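You operate a simulated robot arm through the tools that you are given. There is no shell and no other tool.

You are at the controls of a simulated robot arm. One attempt, no reset.

TASK
Slide the slipped conduit to the middle of its ledge and clip it.
Fine: both clips down, slide without lifting till its red band meets the red mark, then both clips up again.

Only the result counts: the job must be done as asked and must still hold three seconds after the hand-in. Knocking over, shifting, dropping, spilling or breaking anything else fails it.

THE ROBOT
A 7-joint arm with a three-finger gripper, fixed in place. Base frame: the origin is at the foot of the arm, x ahead of it, y to its left, z up. Units: m, degrees, N and s.
With the tool pointing down near the work surface it reaches from about 0.12 to 0.88 m from the base axis. Its first joint turns from -166.0 to 166.0 degrees. Payload 2.94 kg.
The TCP is the grasp point between the finger pads, 0.03 m short of the fingertips. In the tool frame z runs along the fingers and y along their closing line. Largest opening 0.132 m; the body of the gripper starts 0.107 m behind the TCP.
Orientation is that of the tool frame in the base frame, as [roll, pitch, yaw] about the fixed x, y, z axes, in that order (R = Rz(yaw) Ry(pitch) Rx(roll)). With the fingers straight down and closing along the base's y, the tool's x points along the base's -x, its y along +y and its z along -z.

THE INTERFACE
- The arm moves only by the tool servo_tool. Its argument "steps" is a list of rows, each an object of numbers (a shift or turn left out is 0, a gripper value left out holds the last): "x", "y", "z": the shift along the base's x, y, z in units of 150 mm (1.0 is 150 mm); "ax", "ay", "az": the turn, a rotation vector about the base's x, y, z in units of 60 degrees (1.0 is 60 degrees); "hand": the gripper command, from -1 (shut) to 1 (fully open), values between in proportion. In form: [{"x": .., "y": .., "z": .., "ax": .., "ay": .., "az": .., "hand": ..}, ...]. A call has 1 to 20 rows; each row is the pose to reach, as a shift and turn from the pose commanded when the call began. A call with a number of a shift or a turn outside -1 to 1 is refused whole. Rows are played at 5 a second. More than 0.05 m and 8.6 degrees between two rows, or a gripper value outside its range, and nothing of the call is played. A pose out of reach is approached as far as the arm can. The call stops where the force on the tool passes 40 N (or 10 N more than at its start, if that is more) or the arm is blocked; 0.2 s more then pass. The fingers move at their own pace and stop on an object; they squeeze with about 37 N. The grip force told is the motor's: it shows also when the fingers shut on nothing. Time passes only in rows, and 0.2 s behind the last, so rows that repeat a pose let the fingers close. The reply holds the time, the measured pose of the TCP, the force on the tool along the base axes, the opening and the grip force, in the units named above and with some noise, with the torque about the TCP (base axes, N m) and any sound that the robot's microphone picked up.
- Cameras (640 x 400 px; columns grow to the right, rows downward): "scene" is fixed at [0.4014, -0.6498, 1.7402]; the picture's right is [0.99, 0.13, 0.00], its down [0.05, -0.39, -0.92] and it looks along [-0.12, 0.91, -0.39] (base axes); focal length 327 px, centre (320, 200). "wrist" rides on the gripper at [0.072, 0.003, -0.144] in the tool frame; the picture's right is [-0.04, 1.00, 0.00], its down [-0.88, -0.04, -0.48] and it looks along [-0.48, -0.02, 0.88] (tool axes); focal length 256 px, centre (320, 200). There is no depth. A picture from a camera that has moved, and an enlarged one, comes with that camera's place and axes in the base frame and with its lens.
- grab_frame(camera): a new picture of that camera. No time passes.
- slide_trunk(by): slides the trunk up (or, below 0, down) by that many m; the arm rides with it, the base frame stays. It gives what a move gives, with no picture.
- zoom(camera, box): a new picture of the part [left, top, right, bottom] of that camera's present view, enlarged. No time passes.
- job_done(): hands the job in; it is judged then, once.

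Places have to be worked out from the pictures, the camera data and where the tool is seen. Open the gripper and draw the arm clear of the work before you hand the job in, unless the task says otherwise.

The tools are called after ">>>" as a command line: name --argument value ..., lists and objects as JSON in quotes. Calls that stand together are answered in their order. servo_tool: Moves the arm, as the interface text tells. Its arguments: {"type":"object","properties":{"steps":{"type":"array"}},"required":["steps"]} The other tools are called the same way: slide_trunk (by) slides the trunk up or down; grab_frame (camera) takes a picture; zoom (camera, box) takes an enlarged picture of a part of a camera's view; job_done () hands the job in.

At the start:

```text
clock: 0.0
tcp_pos: [0.1077, 0.5072, 1.3265]
orientation: [180.0, 0.0, -180.0]
contact_force: [0.2, 0.0, 0.5]
ft_torque: [-0.04, 0.0, 0.01]
grip_width: 0.132
gripper_force: 0.0
trunk travel left (down, up): [-0.375, 0.165]
```

scene: 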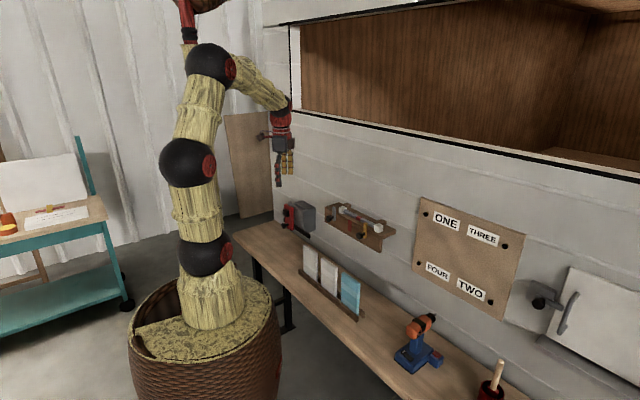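
wrist: 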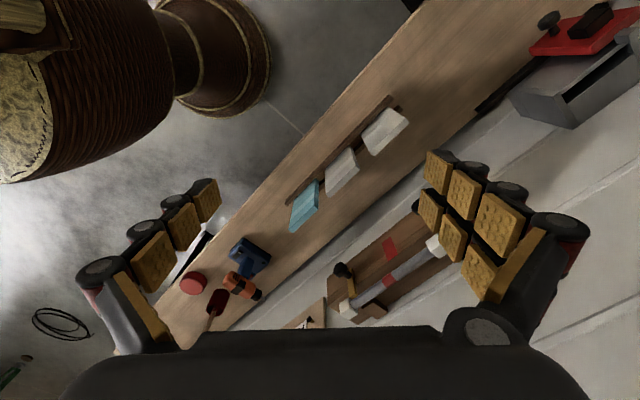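

I start by enlarging the ledge with the conduit in both views to see the clips, band and mark.

>>> zoom --camera "scene" --box '[270, 180, 430, 280]'

>>> zoom --camera "wrist" --box '[300, 190, 500, 330]'

```text
4.00 times, centred on (350, 230) of scene
camera zoom: at [0.4014, -0.6498, 1.7402], right [0.99, 0.13, 0.0], down [0.05, -0.39, -0.92], along [-0.12, 0.91, -0.39], focal length 1308 px, centre (200, 80)
```

zoom: 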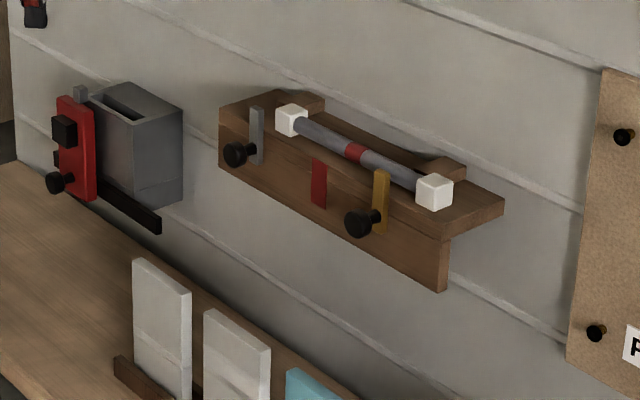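

```text
2.86 times, centred on (400, 260) of wrist
camera zoom: at [0.0343, 0.5099, 1.4697], right [0.04, 1.0, 0.0], down [0.88, -0.04, 0.48], along [0.48, -0.02, -0.88], focal length 731 px, centre (91, 29)
```

zoom: 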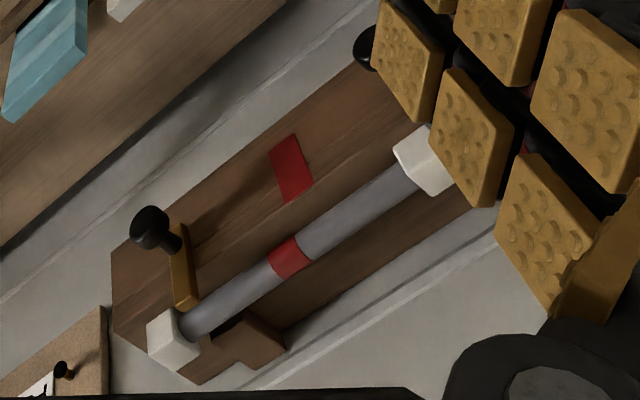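

The wall runs at 45°: I put the conduit band near (0.40, 0.625, 1.12) and the red mark near (0.364, 0.633, 1.074), so the slide is about 3 cm to the left along the wall. I turn the hand 45° to square up with the wall and back off a little for a better look.

>>> servo_tool --steps '[{"x": 0.05, "y": -0.08, "az": 0.125, "hand": 1}, {"x": 0.1, "y": -0.16, "az": 0.25, "hand": 1}, {"x": 0.16, "y": -0.25, "az": 0.375, "hand": 1}, {"x": 0.22, "y": -0.34, "az": 0.5, "hand": 1}, {"x": 0.3, "y": -0.42, "az": 0.625, "hand": 1}, {"x": 0.366, "y": -0.506, "az": 0.75, "hand": 1}, {"x": 0.366, "y": -0.506, "az": 0.75, "hand": 1}]'

```text
clock: 1.6
tcp_pos: [0.1616, 0.4308, 1.3257]
orientation: [179.9, 0.0, -135.0]
contact_force: [0.2, 0.6, 0.0]
ft_torque: [0.02, 0.01, 0.01]
grip_width: 0.1321
gripper_force: 0.1
trunk travel left (down, up): [-0.375, 0.165]
```

The hand is squared to the wall now. I take a wrist picture and a scene picture.

>>> grab_frame --camera "wrist"

>>> grab_frame --camera "scene"

```text
taken
camera wrist: at [0.1081, 0.3819, 1.4703], right [-0.68, 0.74, 0.0], down [0.65, 0.6, 0.48], along [0.35, 0.32, -0.88], focal length 256 px, centre (320, 200)
```

wrist: 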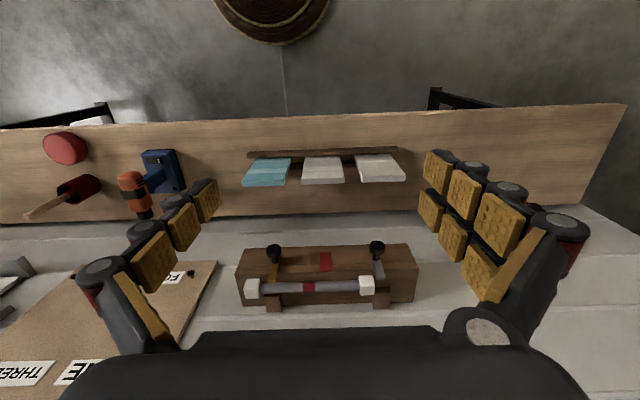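

```text
taken
```

scene: 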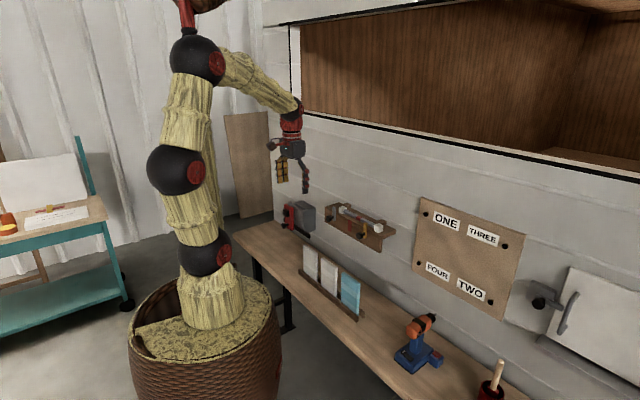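

The ledge is in full view between the fingers. I enlarge it.

>>> zoom --camera "wrist" --box '[225, 230, 425, 330]'

>>> zoom --camera "scene" --box '[320, 195, 400, 255]'

```text
3.20 times, centred on (325, 280) of wrist
camera zoom: at [0.1081, 0.3819, 1.4703], right [-0.68, 0.74, 0.0], down [0.65, 0.6, 0.48], along [0.35, 0.32, -0.88], focal length 819 px, centre (304, -56)
```

zoom: 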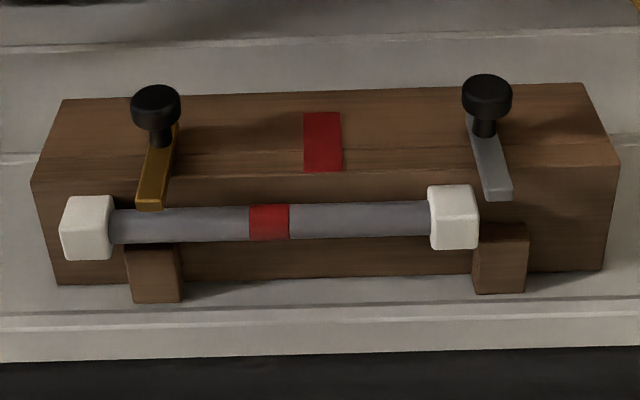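

```text
6.67 times, centred on (360, 225) of scene
camera zoom: at [0.4014, -0.6498, 1.7402], right [0.99, 0.13, 0.0], down [0.05, -0.39, -0.92], along [-0.12, 0.91, -0.39], focal length 2181 px, centre (53, 33)
```

zoom: 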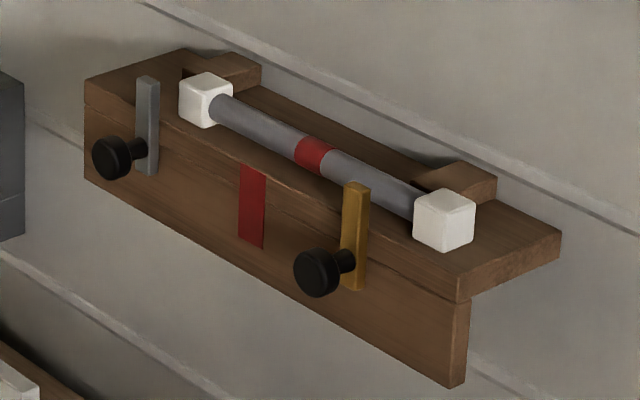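

The clips look like upright bars on the front face with a knob on each, at about w≈0.09 and 0.29 along the wall, with the mark midway at 0.19 and the band at 0.156. I tilt the hand 37.5° toward the wall for a frontal look before touching anything.

>>> servo_tool --steps '[{"ax": 0.0884, "ay": -0.0884, "hand": 1}, {"ax": 0.1768, "ay": -0.1768}, {"ax": 0.2652, "ay": -0.2652}, {"ax": 0.3536, "ay": -0.3536}, {"ax": 0.4419, "ay": -0.4419}, {"ax": 0.4419, "ay": -0.4419}]'

>>> grab_frame --camera "wrist"

>>> zoom --camera "wrist" --box '[220, 130, 420, 255]'

>>> grab_frame --camera "scene"

```text
clock: 3.0
tcp_pos: [0.1612, 0.4312, 1.326]
orientation: [179.9, 37.6, -135.0]
contact_force: [0.6, 0.5, 0.1]
ft_torque: [0.01, -0.02, -0.01]
grip_width: 0.1321
gripper_force: 0.0
trunk travel left (down, up): [-0.375, 0.165]
```

```text
taken
camera wrist: at [0.0567, 0.3309, 1.3961], right [-0.68, 0.73, 0.03], down [0.31, 0.26, 0.91], along [0.66, 0.63, -0.41], focal length 256 px, centre (320, 200)
```

wrist: 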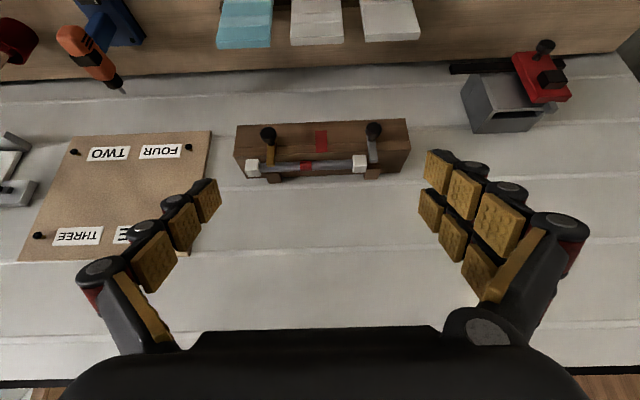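

```text
3.20 times, centred on (320, 192) of wrist
camera zoom: at [0.0567, 0.3309, 1.3961], right [-0.68, 0.73, 0.03], down [0.31, 0.26, 0.91], along [0.66, 0.63, -0.41], focal length 819 px, centre (320, 224)
```

zoom: 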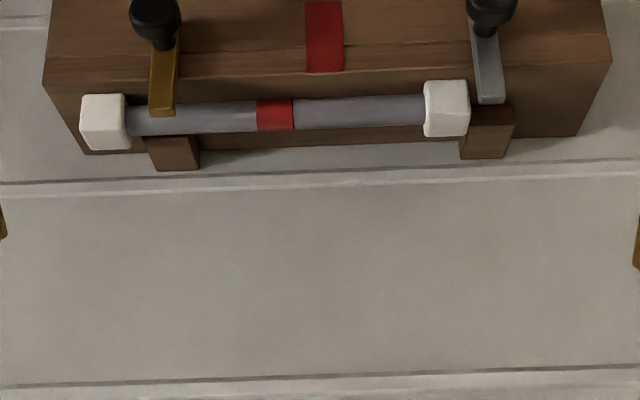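

```text
taken
```

scene: 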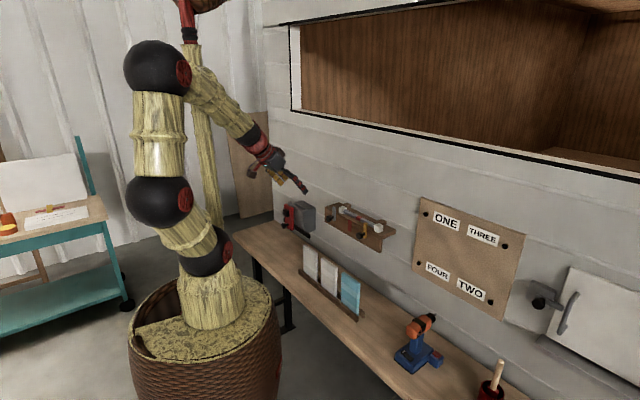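

The view shows the wall opening's lower edge is flush with the wall at about z=1.48, so nothing overhangs the ledge. I lower the hand for a more frontal look at the clips and knobs.

>>> servo_tool --steps '[{"z": -0.25, "x": 0.03, "y": 0.03}, {"z": -0.5, "x": 0.06, "y": 0.06}, {"z": -0.75, "x": 0.09, "y": 0.09}, {"z": -1.0, "x": 0.12, "y": 0.12}, {"z": -1.0, "x": 0.12, "y": 0.12}]'

>>> grab_frame --camera "wrist"

>>> zoom --camera "wrist" --box '[200, 150, 440, 300]'

```text
clock: 4.2
tcp_pos: [0.1826, 0.4495, 1.1758]
orientation: [-180.0, 37.4, -134.9]
contact_force: [0.7, -0.4, 0.4]
ft_torque: [-0.03, 0.04, 0.02]
grip_width: 0.132
gripper_force: 0.1
trunk travel left (down, up): [-0.375, 0.165]
```

```text
taken
camera wrist: at [0.0769, 0.349, 1.2462], right [-0.68, 0.73, 0.03], down [0.31, 0.26, 0.91], along [0.66, 0.63, -0.41], focal length 256 px, centre (320, 200)
```

wrist: 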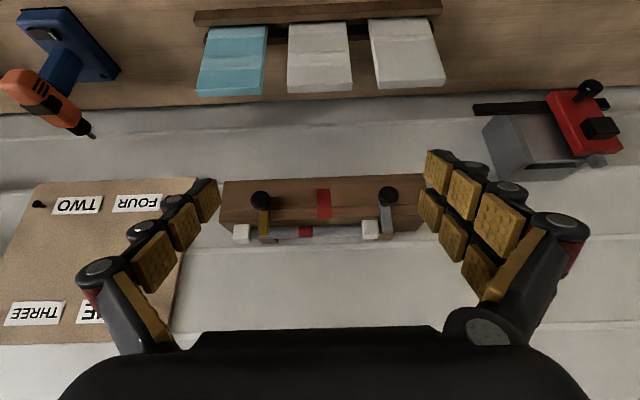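

```text
2.67 times, centred on (320, 225) of wrist
camera zoom: at [0.0769, 0.349, 1.2462], right [-0.68, 0.73, 0.03], down [0.31, 0.26, 0.91], along [0.66, 0.63, -0.41], focal length 683 px, centre (320, 133)
```

zoom: 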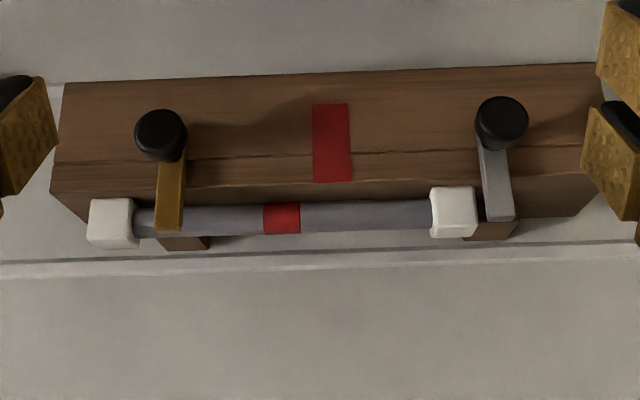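

The knobs come out at about n≈0.665 (toward the wall), z≈1.08, at w≈0.089 (yellow) and 0.290 (grey), each sticking out about 3 cm from its bar. I move in front of the yellow clip, still well back, with the gripper partly closed, and check the alignment.

>>> servo_tool --steps '[{"x": 0.24, "y": 0.0, "z": -0.04, "hand": 0.1}, {"x": 0.48, "y": 0.0, "z": -0.08, "hand": 0.1}, {"x": 0.72, "y": 0.0, "z": -0.12, "hand": 0.1}, {"x": 0.942, "y": 0.0, "z": -0.152, "hand": 0.1}, {"x": 0.942, "y": 0.0, "z": -0.152, "hand": 0.1}]'

>>> grab_frame --camera "wrist"

>>> zoom --camera "scene" --box '[270, 130, 430, 260]'

```text
clock: 5.4
tcp_pos: [0.322, 0.4495, 1.1523]
orientation: [-180.0, 37.5, -134.9]
contact_force: [-1.1, -0.1, 0.2]
ft_torque: [0.01, 0.01, 0.03]
grip_width: 0.0725
gripper_force: 0.0
trunk travel left (down, up): [-0.375, 0.165]
```

```text
taken
camera wrist: at [0.2174, 0.349, 1.2231], right [-0.68, 0.73, 0.03], down [0.31, 0.26, 0.91], along [0.66, 0.63, -0.41], focal length 256 px, centre (320, 200)
```

wrist: 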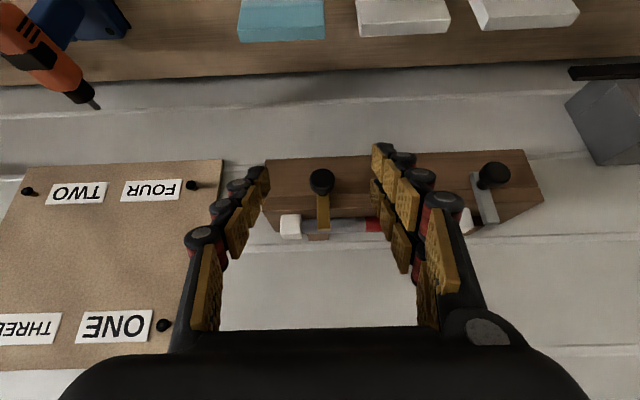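

```text
3.08 times, centred on (350, 195) of scene
camera zoom: at [0.4014, -0.6498, 1.7402], right [0.99, 0.13, 0.0], down [0.05, -0.39, -0.92], along [-0.12, 0.91, -0.39], focal length 1006 px, centre (228, 215)
```

zoom: 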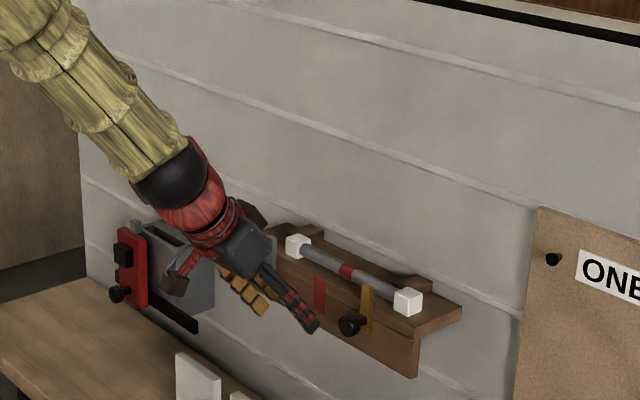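

The yellow knob sits centred between the fingers (column 321). I move in over it without closing yet.

>>> servo_tool --steps '[{"x": 0.142, "y": 0.138, "z": -0.057, "hand": 0.1}, {"x": 0.284, "y": 0.275, "z": -0.114, "hand": 0.1}, {"x": 0.426, "y": 0.413, "z": -0.171, "hand": 0.1}, {"x": 0.472, "y": 0.459, "z": -0.256, "hand": 0.1}, {"x": 0.518, "y": 0.505, "z": -0.34, "hand": 0.1}, {"x": 0.564, "y": 0.551, "z": -0.425, "hand": 0.1}, {"x": 0.564, "y": 0.551, "z": -0.425, "hand": 0.1}]'

>>> grab_frame --camera "wrist"

>>> zoom --camera "wrist" --box '[220, 110, 420, 235]'

>>> zoom --camera "scene" --box '[310, 180, 410, 260]'

```text
clock: 7.0
tcp_pos: [0.4059, 0.5322, 1.0877]
orientation: [179.9, 37.6, -134.9]
contact_force: [0.6, -0.6, -0.4]
ft_torque: [-0.01, 0.01, -0.01]
grip_width: 0.0728
gripper_force: 0.2
trunk travel left (down, up): [-0.375, 0.165]
```

```text
taken
camera wrist: at [0.3011, 0.4317, 1.1586], right [-0.68, 0.73, 0.03], down [0.32, 0.26, 0.91], along [0.66, 0.63, -0.41], focal length 256 px, centre (320, 200)
```

wrist: 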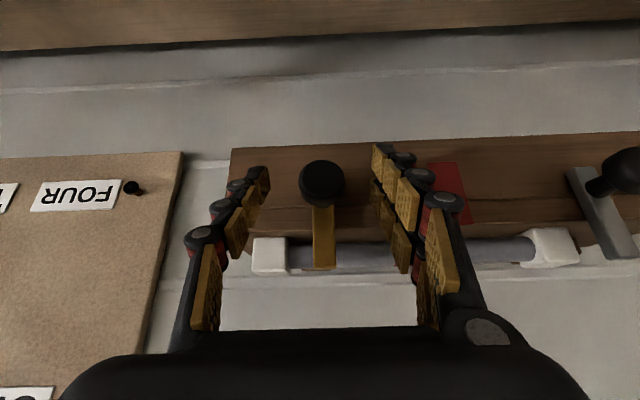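

```text
3.20 times, centred on (320, 172) of wrist
camera zoom: at [0.3011, 0.4317, 1.1586], right [-0.68, 0.73, 0.03], down [0.32, 0.26, 0.91], along [0.66, 0.63, -0.41], focal length 819 px, centre (320, 288)
```

zoom: 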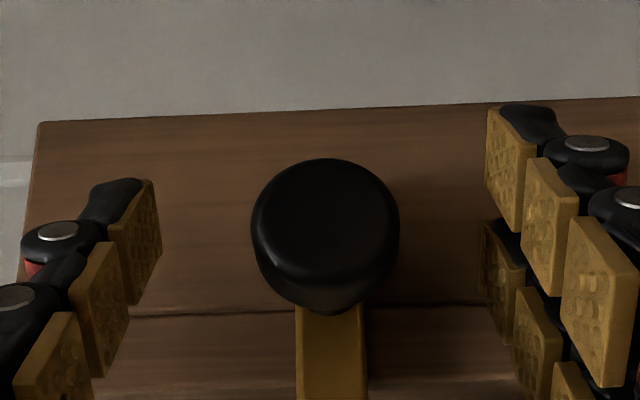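

```text
5.00 times, centred on (360, 220) of scene
camera zoom: at [0.4014, -0.6498, 1.7402], right [0.99, 0.13, 0.0], down [0.05, -0.39, -0.92], along [-0.12, 0.91, -0.39], focal length 1636 px, centre (120, 100)
```

zoom: 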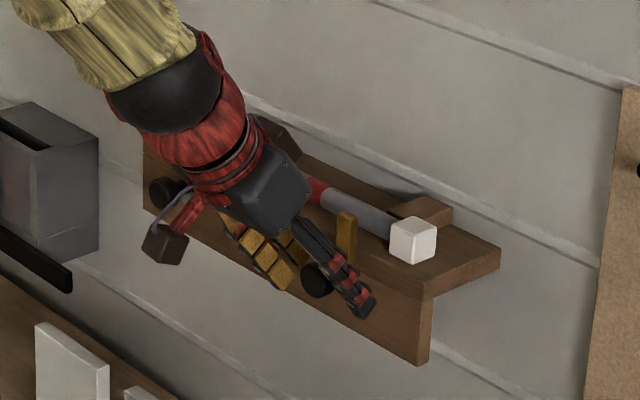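

The knob head is centred between the pads and its apparent size matches a head 3 cm across at pad depth. I close on it and read the width and forces.

>>> servo_tool --steps '[{"hand": -0.3}, {"hand": -0.6}, {"hand": -1}, {"hand": -1}, {"hand": -1}, {"hand": -1}]'

>>> zoom --camera "wrist" --box '[220, 110, 420, 235]'

```text
clock: 8.4
tcp_pos: [0.4052, 0.5339, 1.088]
orientation: [-179.9, 37.5, -134.9]
contact_force: [-4.2, 4.6, -2.0]
ft_torque: [0.09, 0.0, -0.03]
grip_width: 0.0283
gripper_force: 40.6
trunk travel left (down, up): [-0.375, 0.165]
```

```text
3.20 times, centred on (320, 172) of wrist
camera zoom: at [0.3004, 0.4325, 1.1586], right [-0.68, 0.73, 0.03], down [0.31, 0.26, 0.91], along [0.66, 0.63, -0.41], focal length 819 px, centre (320, 288)
```

zoom: 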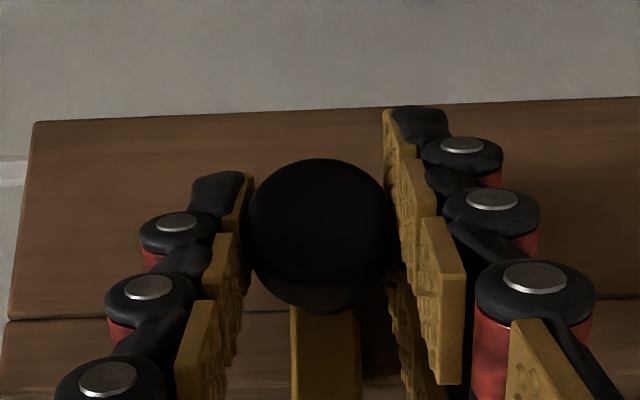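

The knob is held (width 28 mm, grip 40 N). I try a gentle downward push of 9 mm and watch the vertical force.

>>> servo_tool --steps '[{"z": -0.02, "hand": -1}, {"z": -0.04, "hand": -1}, {"z": -0.06, "hand": -1}, {"z": -0.06, "hand": -1}]'

>>> zoom --camera "wrist" --box '[220, 110, 420, 235]'

>>> zoom --camera "scene" --box '[310, 180, 410, 260]'

```text
clock: 9.4
tcp_pos: [0.4063, 0.5325, 1.0796]
orientation: [-179.9, 37.5, -134.9]
contact_force: [-7.1, 8.2, 2.1]
ft_torque: [0.16, -0.02, -0.04]
grip_width: 0.0283
gripper_force: 44.8
trunk travel left (down, up): [-0.375, 0.165]
```

```text
3.20 times, centred on (320, 172) of wrist
camera zoom: at [0.3004, 0.4325, 1.1504], right [-0.68, 0.73, 0.03], down [0.31, 0.26, 0.91], along [0.66, 0.63, -0.41], focal length 819 px, centre (320, 288)
```

zoom: 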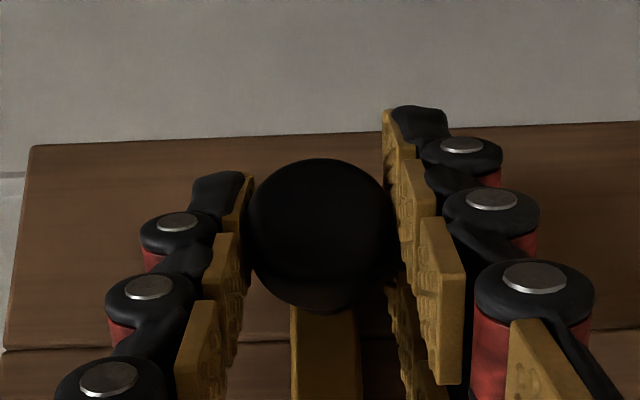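

```text
5.00 times, centred on (360, 220) of scene
camera zoom: at [0.4014, -0.6498, 1.7402], right [0.99, 0.13, 0.0], down [0.05, -0.39, -0.92], along [-0.12, 0.91, -0.39], focal length 1636 px, centre (120, 100)
```

zoom: 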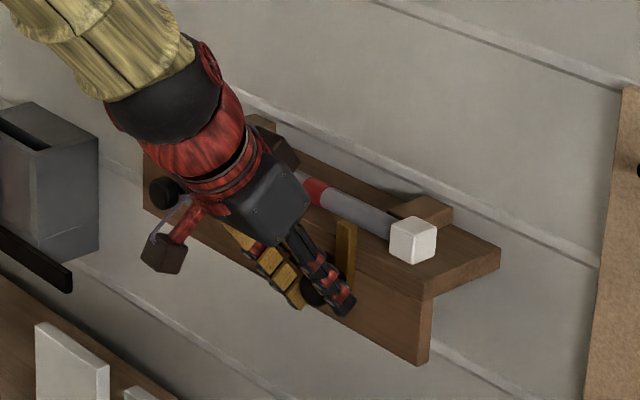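

The clip slides: the bar went down together with the knob by about 8 mm at only 2 N. I relieve the ~10 N sideways load by shifting 1 mm to +w and go on down.

>>> servo_tool --steps '[{"x": -0.005, "y": 0.005, "z": 0, "hand": -1}, {"x": -0.005, "y": 0.005, "z": -0.025, "hand": -1}, {"x": -0.005, "y": 0.005, "z": -0.05, "hand": -1}, {"x": -0.005, "y": 0.005, "z": -0.075, "hand": -1}, {"x": -0.005, "y": 0.005, "z": -0.1, "hand": -1}, {"x": -0.005, "y": 0.005, "z": -0.1, "hand": -1}]'

>>> zoom --camera "scene" --box '[310, 180, 410, 260]'

>>> grab_frame --camera "wrist"

```text
clock: 10.8
tcp_pos: [0.4047, 0.5322, 1.0662]
orientation: [-179.9, 37.5, -135.0]
contact_force: [3.9, 4.7, 0.4]
ft_torque: [0.11, -0.13, -0.26]
grip_width: 0.0282
gripper_force: 45.2
trunk travel left (down, up): [-0.375, 0.165]
```

```text
5.00 times, centred on (360, 220) of scene
camera zoom: at [0.4014, -0.6498, 1.7402], right [0.99, 0.13, 0.0], down [0.05, -0.39, -0.92], along [-0.12, 0.91, -0.39], focal length 1636 px, centre (120, 100)
```

zoom: 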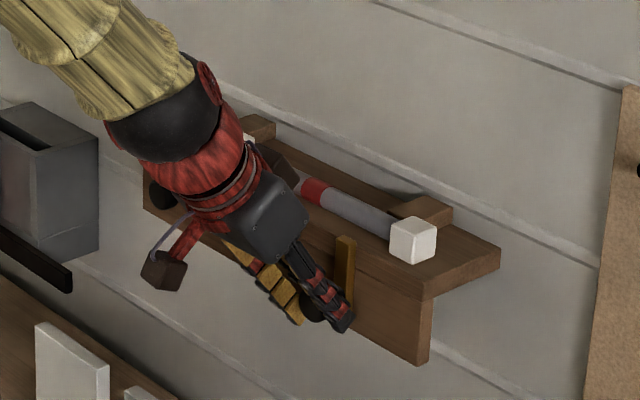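

```text
taken
camera wrist: at [0.3003, 0.4326, 1.1357], right [-0.68, 0.73, 0.03], down [0.32, 0.26, 0.91], along [0.66, 0.63, -0.41], focal length 256 px, centre (320, 200)
```

wrist: 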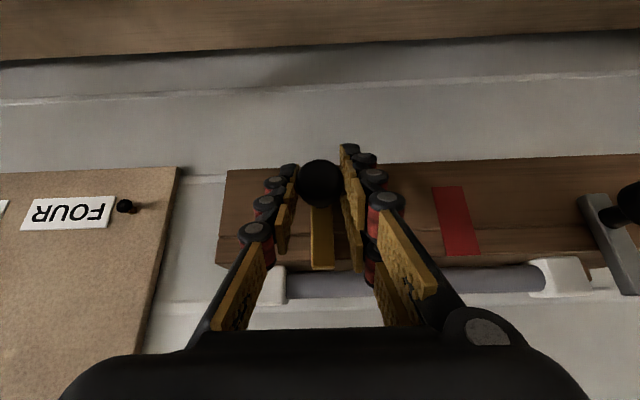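

Down 22 mm so far with low force; the tip is near the ledge's top. I continue down in small rows until a stop shows.

>>> servo_tool --steps '[{"z": -0.02, "hand": -1}, {"z": -0.04, "hand": -1}, {"z": -0.06, "hand": -1}, {"z": -0.08, "hand": -1}, {"z": -0.1, "hand": -1}, {"z": -0.1, "hand": -1}]'

>>> zoom --camera "scene" --box '[310, 180, 410, 260]'

>>> zoom --camera "wrist" --box '[220, 140, 420, 265]'

```text
clock: 12.2
tcp_pos: [0.4063, 0.5324, 1.0522]
orientation: [-179.9, 37.7, -134.9]
contact_force: [0.0, 2.0, 19.1]
ft_torque: [-0.27, 0.24, -0.16]
grip_width: 0.0282
gripper_force: 44.8
trunk travel left (down, up): [-0.375, 0.165]
```

```text
5.00 times, centred on (360, 220) of scene
camera zoom: at [0.4014, -0.6498, 1.7402], right [0.99, 0.13, 0.0], down [0.05, -0.39, -0.92], along [-0.12, 0.91, -0.39], focal length 1636 px, centre (120, 100)
```

zoom: 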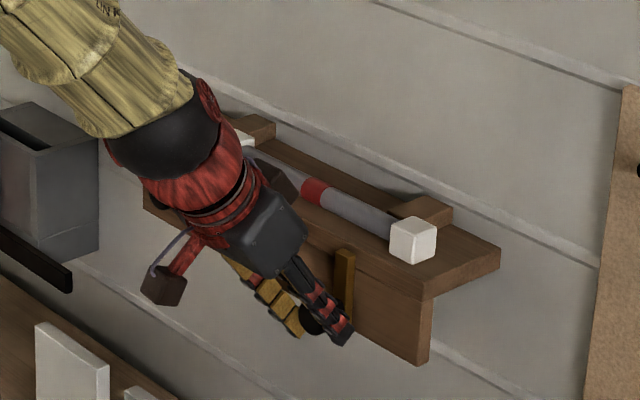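

```text
3.20 times, centred on (320, 202) of wrist
camera zoom: at [0.3002, 0.4323, 1.1229], right [-0.68, 0.73, 0.03], down [0.31, 0.26, 0.91], along [0.66, 0.63, -0.41], focal length 819 px, centre (320, 192)
```

zoom: 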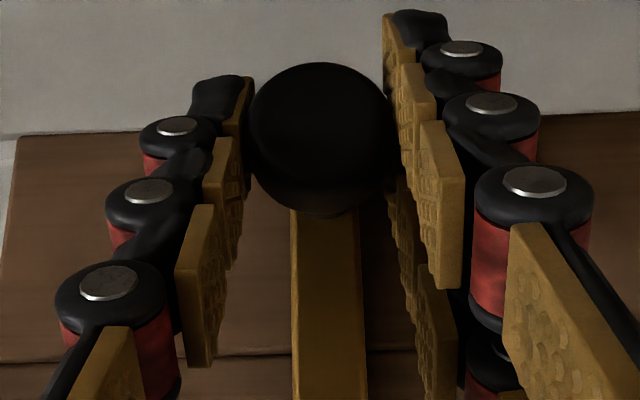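

At 36 mm down the force rose to 19 N and the bar's top is level with the ledge, so this clip is at its lower stop. I ease the push off, open, and check that it stays down.

>>> servo_tool --steps '[{"z": 0.017, "hand": -1}, {"z": 0.017, "hand": 0.1}, {"z": 0.017, "hand": 0.1}, {"z": 0.017, "hand": 0.1}, {"z": 0.017, "hand": 0.1}]'

>>> zoom --camera "wrist" --box '[220, 140, 420, 265]'

>>> zoom --camera "scene" --box '[310, 180, 410, 260]'

```text
clock: 13.4
tcp_pos: [0.4052, 0.5325, 1.0523]
orientation: [180.0, 37.5, -134.9]
contact_force: [0.8, 0.3, -0.9]
ft_torque: [0.01, -0.02, -0.02]
grip_width: 0.0725
gripper_force: 0.0
trunk travel left (down, up): [-0.375, 0.165]
```

```text
3.20 times, centred on (320, 202) of wrist
camera zoom: at [0.3001, 0.4319, 1.123], right [-0.68, 0.73, 0.03], down [0.32, 0.26, 0.91], along [0.66, 0.63, -0.41], focal length 819 px, centre (320, 192)
```

zoom: 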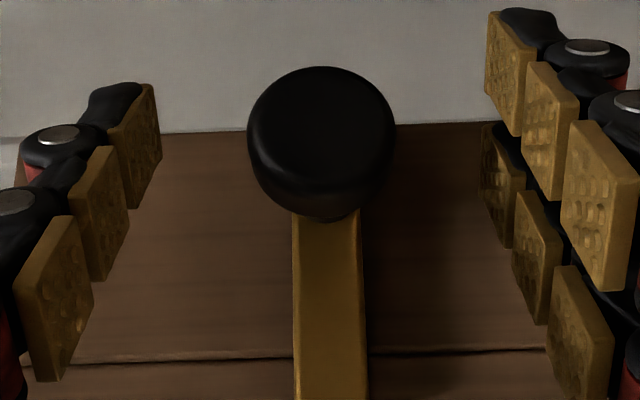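

```text
5.00 times, centred on (360, 220) of scene
camera zoom: at [0.4014, -0.6498, 1.7402], right [0.99, 0.13, 0.0], down [0.05, -0.39, -0.92], along [-0.12, 0.91, -0.39], focal length 1636 px, centre (120, 100)
```

zoom: 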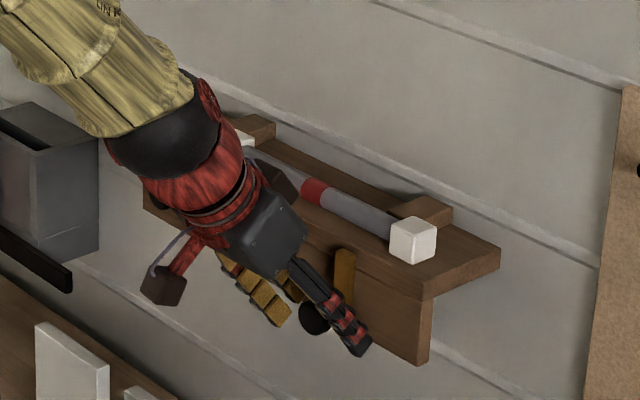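

The yellow clip stays down. I back out along the tool axis and shift left toward the grey clip.

>>> servo_tool --steps '[{"x": -0.086, "y": -0.086, "z": 0.159, "hand": 0.1}, {"x": -0.172, "y": -0.172, "z": 0.317, "hand": 0.1}, {"x": -0.345, "y": -0.345, "z": 0.451, "hand": 0.1}, {"x": -0.557, "y": -0.133, "z": 0.451, "hand": 0.1}, {"x": -0.769, "y": 0.08, "z": 0.451, "hand": 0.1}, {"x": -0.769, "y": 0.08, "z": 0.451, "hand": 0.1}]'

>>> servo_tool --steps '[{"x": -0.172, "y": 0.172, "hand": 0.1}, {"x": -0.344, "y": 0.344, "hand": 0.1}, {"x": -0.516, "y": 0.516, "hand": 0.1}, {"x": -0.516, "y": 0.516, "hand": 0.1}]'

>>> grab_frame --camera "wrist"

>>> zoom --camera "scene" --box '[290, 170, 410, 260]'

```text
clock: 14.8
tcp_pos: [0.2894, 0.5466, 1.1197]
orientation: [-180.0, 37.4, -134.9]
contact_force: [-0.2, 1.0, -0.8]
ft_torque: [0.01, 0.03, 0.01]
grip_width: 0.0727
gripper_force: 0.0
trunk travel left (down, up): [-0.375, 0.165]
```

```text
clock: 15.8
tcp_pos: [0.2111, 0.6201, 1.1176]
orientation: [-180.0, 37.5, -135.0]
contact_force: [0.1, 0.0, -0.1]
ft_torque: [0.0, 0.01, -0.01]
grip_width: 0.0727
gripper_force: 0.1
trunk travel left (down, up): [-0.375, 0.165]
```

```text
taken
camera wrist: at [0.1065, 0.5195, 1.1884], right [-0.68, 0.73, 0.03], down [0.32, 0.26, 0.91], along [0.66, 0.63, -0.41], focal length 256 px, centre (320, 200)
```

wrist: 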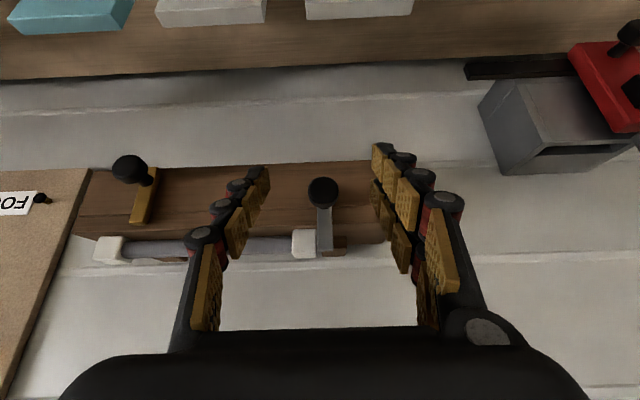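

```text
4.44 times, centred on (350, 215) of scene
camera zoom: at [0.4014, -0.6498, 1.7402], right [0.99, 0.13, 0.0], down [0.05, -0.39, -0.92], along [-0.12, 0.91, -0.39], focal length 1454 px, centre (187, 133)
```

zoom: 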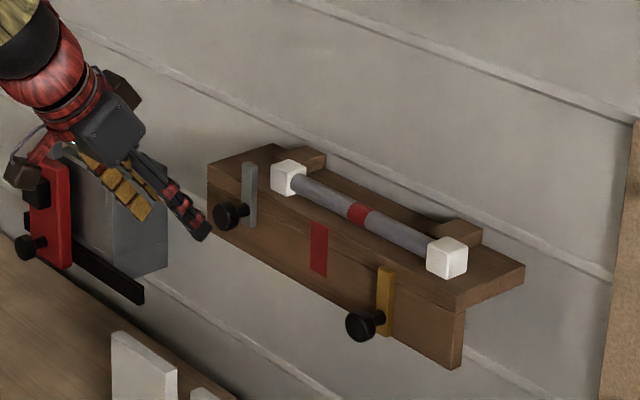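

The yellow clip sits down, its top level with the ledge, and the grey knob is centred ahead. I go in over the grey knob the same way.

>>> servo_tool --steps '[{"x": 0.106, "y": 0.115, "z": 0.03, "hand": 0.1}, {"x": 0.212, "y": 0.229, "z": 0.06, "hand": 0.1}, {"x": 0.258, "y": 0.275, "z": -0.025, "hand": 0.1}, {"x": 0.304, "y": 0.32, "z": -0.11, "hand": 0.1}, {"x": 0.349, "y": 0.366, "z": -0.194, "hand": 0.1}, {"x": 0.349, "y": 0.366, "z": -0.194, "hand": 0.1}]'

>>> zoom --camera "wrist" --box '[220, 110, 420, 235]'

```text
clock: 17.2
tcp_pos: [0.2654, 0.676, 1.0912]
orientation: [179.9, 37.5, -135.0]
contact_force: [-0.4, 0.2, 0.3]
ft_torque: [0.0, 0.01, 0.03]
grip_width: 0.0726
gripper_force: 0.1
trunk travel left (down, up): [-0.375, 0.165]
```

```text
3.20 times, centred on (320, 172) of wrist
camera zoom: at [0.1596, 0.5753, 1.1616], right [-0.68, 0.73, 0.03], down [0.31, 0.26, 0.91], along [0.66, 0.63, -0.41], focal length 819 px, centre (320, 288)
```

zoom: 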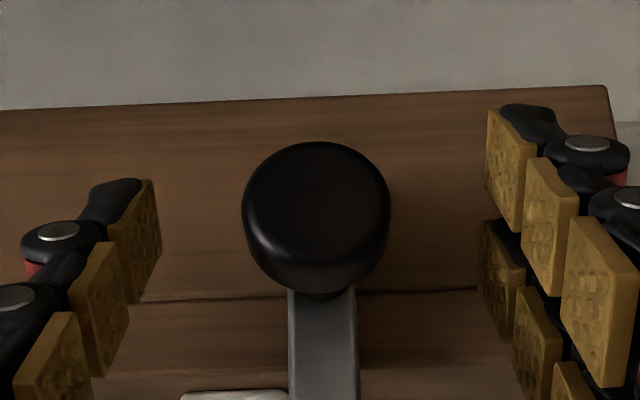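

The knob is 1 mm to the right of centre and I'm about 3 mm high, so I correct both and close.

>>> servo_tool --steps '[{"x": 0.005, "y": -0.005, "z": -0.017, "hand": 0.1}, {"x": 0.005, "y": -0.005, "z": -0.017, "hand": -0.3}, {"x": 0.005, "y": -0.005, "z": -0.017, "hand": -0.6}, {"x": 0.005, "y": -0.005, "z": -0.017, "hand": -1}, {"x": 0.005, "y": -0.005, "z": -0.017, "hand": -1}, {"x": 0.005, "y": -0.005, "z": -0.017, "hand": -1}, {"x": 0.005, "y": -0.005, "z": -0.017, "hand": -1}]'

>>> zoom --camera "wrist" --box '[220, 110, 420, 235]'

```text
clock: 18.8
tcp_pos: [0.265, 0.675, 1.0893]
orientation: [-179.9, 37.4, -134.9]
contact_force: [-1.8, 1.2, -0.5]
ft_torque: [0.03, 0.01, -0.13]
grip_width: 0.0282
gripper_force: 40.2
trunk travel left (down, up): [-0.375, 0.165]
```

```text
3.20 times, centred on (320, 172) of wrist
camera zoom: at [0.1597, 0.5747, 1.1587], right [-0.68, 0.73, 0.03], down [0.31, 0.26, 0.91], along [0.66, 0.63, -0.41], focal length 819 px, centre (320, 288)
```

zoom: 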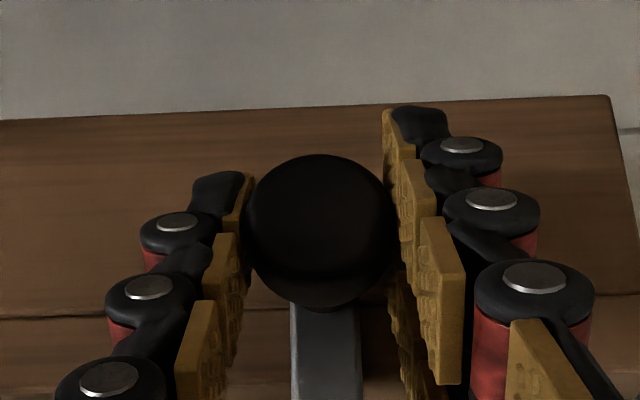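

The grey knob is held cleanly with almost no side load. I slide it down about 35 mm in small rows.

>>> servo_tool --steps '[{"z": -0.026, "hand": -1}, {"z": -0.052, "hand": -1}, {"z": -0.078, "hand": -1}, {"z": -0.104, "hand": -1}, {"z": -0.13, "hand": -1}, {"z": -0.156, "hand": -1}, {"z": -0.182, "hand": -1}, {"z": -0.205, "hand": -1}, {"z": -0.225, "hand": -1}, {"z": -0.24, "hand": -1}, {"z": -0.24, "hand": -1}]'

>>> zoom --camera "scene" --box '[290, 170, 410, 260]'

```text
clock: 21.2
tcp_pos: [0.2654, 0.6742, 1.0531]
orientation: [180.0, 37.5, -134.9]
contact_force: [-8.9, -7.7, 0.2]
ft_torque: [0.02, 0.09, -0.2]
grip_width: 0.0283
gripper_force: 44.5
trunk travel left (down, up): [-0.375, 0.165]
```

```text
4.44 times, centred on (350, 215) of scene
camera zoom: at [0.4014, -0.6498, 1.7402], right [0.99, 0.13, 0.0], down [0.05, -0.39, -0.92], along [-0.12, 0.91, -0.39], focal length 1454 px, centre (187, 133)
```

zoom: 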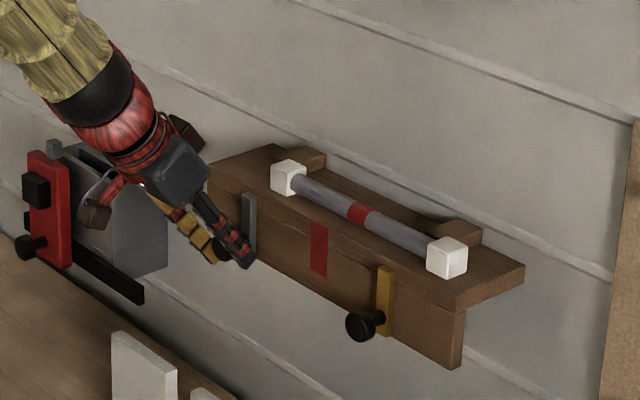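

The grey bar's top is about level with the ledge but no end stop is felt yet. I push 3 mm further and read the force.

>>> servo_tool --steps '[{"z": -0.01, "hand": -1}, {"z": -0.02, "hand": -1}, {"z": -0.02, "hand": -1}]'

>>> zoom --camera "wrist" --box '[220, 140, 420, 265]'

```text
clock: 22.0
tcp_pos: [0.2654, 0.676, 1.0536]
orientation: [179.9, 37.7, -135.0]
contact_force: [-9.7, -13.3, 15.9]
ft_torque: [-0.27, 0.07, -0.22]
grip_width: 0.028
gripper_force: 44.7
trunk travel left (down, up): [-0.375, 0.165]
```

```text
3.20 times, centred on (320, 202) of wrist
camera zoom: at [0.1597, 0.5745, 1.1229], right [-0.68, 0.73, 0.03], down [0.31, 0.26, 0.91], along [0.66, 0.63, -0.4], focal length 819 px, centre (320, 192)
```

zoom: 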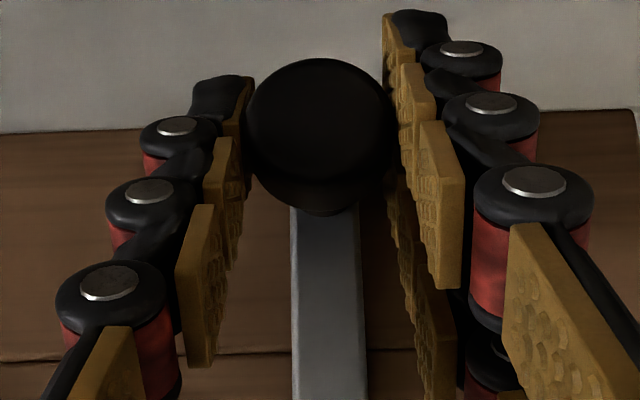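

The stop is reached now (16 N upward). I ease off, open, and back away to about n=0.59 to look at the whole ledge.

>>> servo_tool --steps '[{"z": 0.017, "hand": -1}, {"z": 0.017, "hand": 0.1}, {"z": 0.017, "hand": 0.1}, {"z": 0.017, "hand": 0.1}, {"z": 0.017, "hand": 0.1}, {"x": -0.086, "y": -0.086, "z": 0.176, "hand": 0.1}, {"x": -0.172, "y": -0.172, "z": 0.334, "hand": 0.1}, {"x": -0.345, "y": -0.345, "z": 0.468, "hand": 0.1}, {"x": -0.5, "y": -0.5, "z": 0.65, "hand": 0.1}, {"x": -0.6, "y": -0.6, "z": 0.9, "hand": 0.1}, {"x": -0.6, "y": -0.6, "z": 0.9, "hand": -1}]'

>>> grab_frame --camera "wrist"

>>> zoom --camera "scene" --box '[310, 190, 400, 250]'

```text
clock: 24.4
tcp_pos: [0.1777, 0.5876, 1.19]
orientation: [179.7, 37.7, -135.2]
contact_force: [-0.3, 0.3, 0.2]
ft_torque: [-0.01, 0.04, 0.02]
grip_width: 0.0459
gripper_force: 1.4
trunk travel left (down, up): [-0.375, 0.165]
```

```text
taken
camera wrist: at [0.0713, 0.4876, 1.2594], right [-0.68, 0.73, 0.03], down [0.31, 0.26, 0.91], along [0.66, 0.63, -0.41], focal length 256 px, centre (320, 200)
```

wrist: 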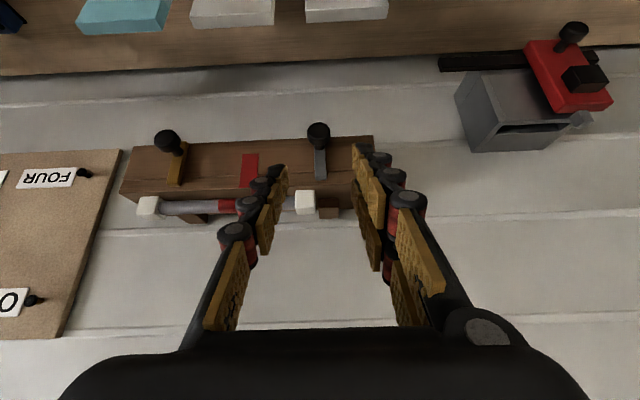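

```text
6.67 times, centred on (355, 220) of scene
camera zoom: at [0.4014, -0.6498, 1.7402], right [0.99, 0.13, 0.0], down [0.05, -0.39, -0.92], along [-0.12, 0.91, -0.39], focal length 2181 px, centre (87, 67)
```

zoom: 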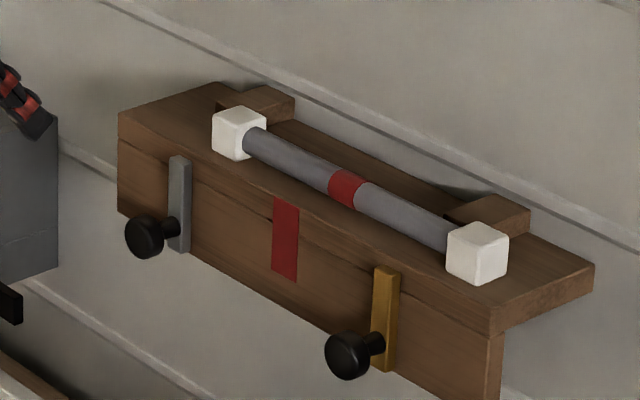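

Both clips are down with their tops just below the ledge surface. Next I close the gripper and travel to the right-hand end of the ledge, staying well off the wall, to line up a push on the right end block.

>>> servo_tool --steps '[{"x": 0.177, "y": -0.177, "z": 0.05, "hand": -1}, {"x": 0.354, "y": -0.354, "z": 0.1, "hand": -1}, {"x": 0.53, "y": -0.53, "z": 0.15, "hand": -1}, {"x": 0.707, "y": -0.707, "z": 0.2, "hand": -1}, {"x": 0.707, "y": -0.707, "z": 0.2, "hand": -1}]'

>>> grab_frame --camera "wrist"

>>> zoom --camera "wrist" --box '[190, 130, 430, 280]'

```text
clock: 25.6
tcp_pos: [0.2835, 0.4787, 1.2154]
orientation: [180.0, 37.5, -135.0]
contact_force: [0.0, 0.8, 0.1]
ft_torque: [0.02, -0.03, 0.0]
grip_width: 0.0
gripper_force: 28.6
trunk travel left (down, up): [-0.375, 0.165]
```

```text
taken
camera wrist: at [0.1773, 0.3782, 1.2852], right [-0.68, 0.73, 0.03], down [0.31, 0.26, 0.91], along [0.66, 0.63, -0.41], focal length 256 px, centre (320, 200)
```

wrist: 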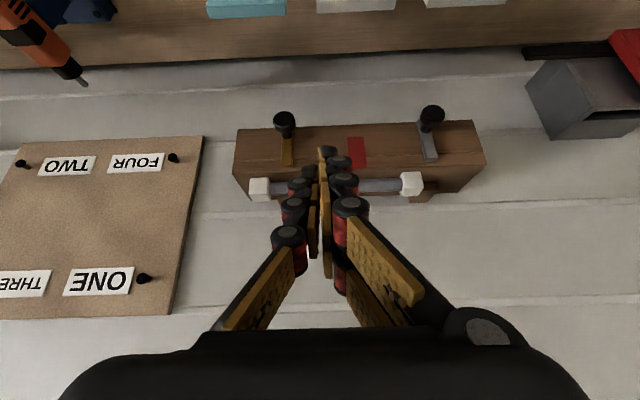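

```text
2.67 times, centred on (310, 205) of wrist
camera zoom: at [0.1773, 0.3782, 1.2852], right [-0.68, 0.73, 0.03], down [0.31, 0.26, 0.91], along [0.66, 0.63, -0.41], focal length 683 px, centre (347, 187)
```

zoom: 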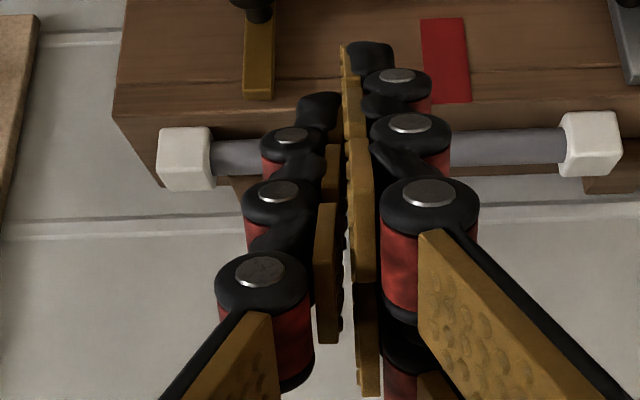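

The gripper is closed. I continue the remaining 15 cm to the right, then look again.

>>> servo_tool --steps '[{"x": 0.177, "y": -0.177, "hand": -1}, {"x": 0.354, "y": -0.354, "hand": -1}, {"x": 0.53, "y": -0.53, "hand": -1}, {"x": 0.707, "y": -0.707, "hand": -1}, {"x": 0.707, "y": -0.707, "hand": -1}]'

>>> grab_frame --camera "wrist"

>>> zoom --camera "wrist" --box '[300, 100, 540, 250]'

>>> zoom --camera "scene" --box '[290, 130, 450, 260]'

```text
clock: 26.8
tcp_pos: [0.3875, 0.3739, 1.2157]
orientation: [-179.9, 37.5, -135.1]
contact_force: [0.3, -0.9, 0.4]
ft_torque: [0.0, 0.0, 0.01]
grip_width: 0.0001
gripper_force: 28.7
trunk travel left (down, up): [-0.375, 0.165]
```

```text
taken
camera wrist: at [0.2816, 0.2734, 1.286], right [-0.68, 0.73, 0.03], down [0.31, 0.26, 0.91], along [0.66, 0.63, -0.41], focal length 256 px, centre (320, 200)
```

wrist: 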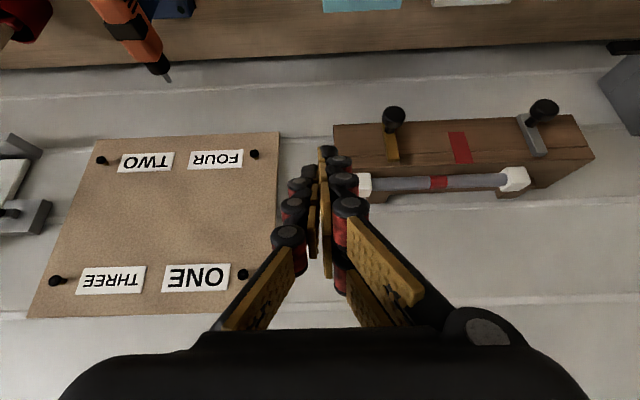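

```text
2.67 times, centred on (420, 175) of wrist
camera zoom: at [0.2816, 0.2734, 1.286], right [-0.68, 0.73, 0.03], down [0.31, 0.26, 0.91], along [0.66, 0.63, -0.41], focal length 683 px, centre (53, 267)
```

zoom: 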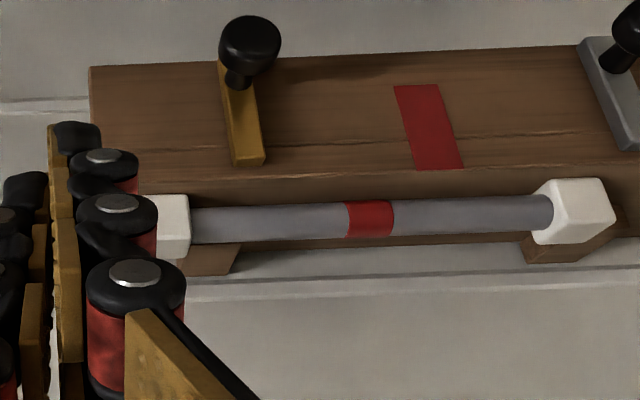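

```text
3.08 times, centred on (370, 195) of scene
camera zoom: at [0.4014, -0.6498, 1.7402], right [0.99, 0.13, 0.0], down [0.05, -0.39, -0.92], along [-0.12, 0.91, -0.39], focal length 1006 px, centre (166, 215)
```

zoom: 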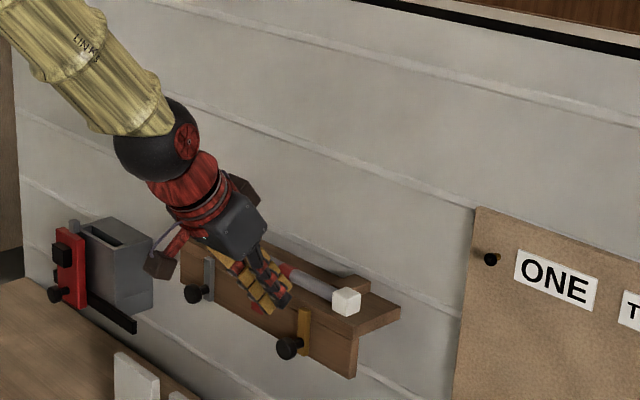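

Both the block and the board on the right are clear of the hand. I move to a hover point just right of and above the end block (w≈-0.01), then check.

>>> servo_tool --steps '[{"x": 0.172, "y": 0.172, "z": -0.06, "hand": -1}, {"x": 0.344, "y": 0.344, "z": -0.12, "hand": -1}, {"x": 0.516, "y": 0.516, "z": -0.18, "hand": -1}, {"x": 0.688, "y": 0.688, "z": -0.241, "hand": -1}, {"x": 0.688, "y": 0.688, "z": -0.241, "hand": -1}]'

>>> grab_frame --camera "wrist"

>>> zoom --camera "scene" --box '[320, 180, 420, 260]'

```text
clock: 28.0
tcp_pos: [0.4912, 0.4791, 1.1802]
orientation: [-179.9, 37.6, -135.0]
contact_force: [-1.2, -0.7, -0.3]
ft_torque: [0.01, -0.01, 0.01]
grip_width: 0.0
gripper_force: 28.4
trunk travel left (down, up): [-0.375, 0.165]
```

```text
taken
camera wrist: at [0.3859, 0.3781, 1.2498], right [-0.68, 0.73, 0.03], down [0.31, 0.26, 0.91], along [0.66, 0.63, -0.41], focal length 256 px, centre (320, 200)
```

wrist: 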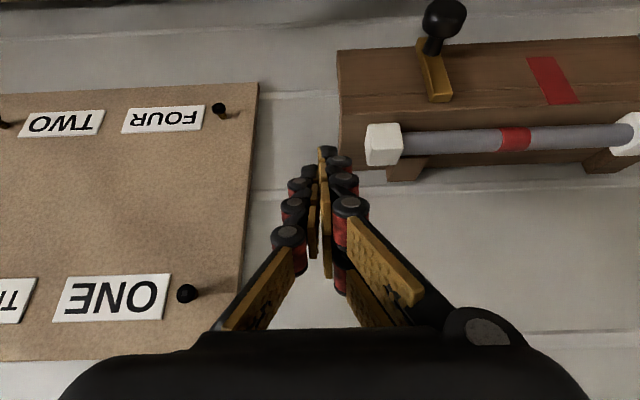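

```text
5.00 times, centred on (370, 220) of scene
camera zoom: at [0.4014, -0.6498, 1.7402], right [0.99, 0.13, 0.0], down [0.05, -0.39, -0.92], along [-0.12, 0.91, -0.39], focal length 1636 px, centre (70, 100)
```

zoom: 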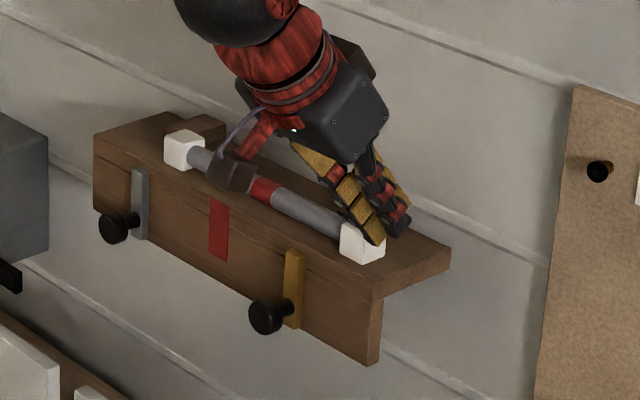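

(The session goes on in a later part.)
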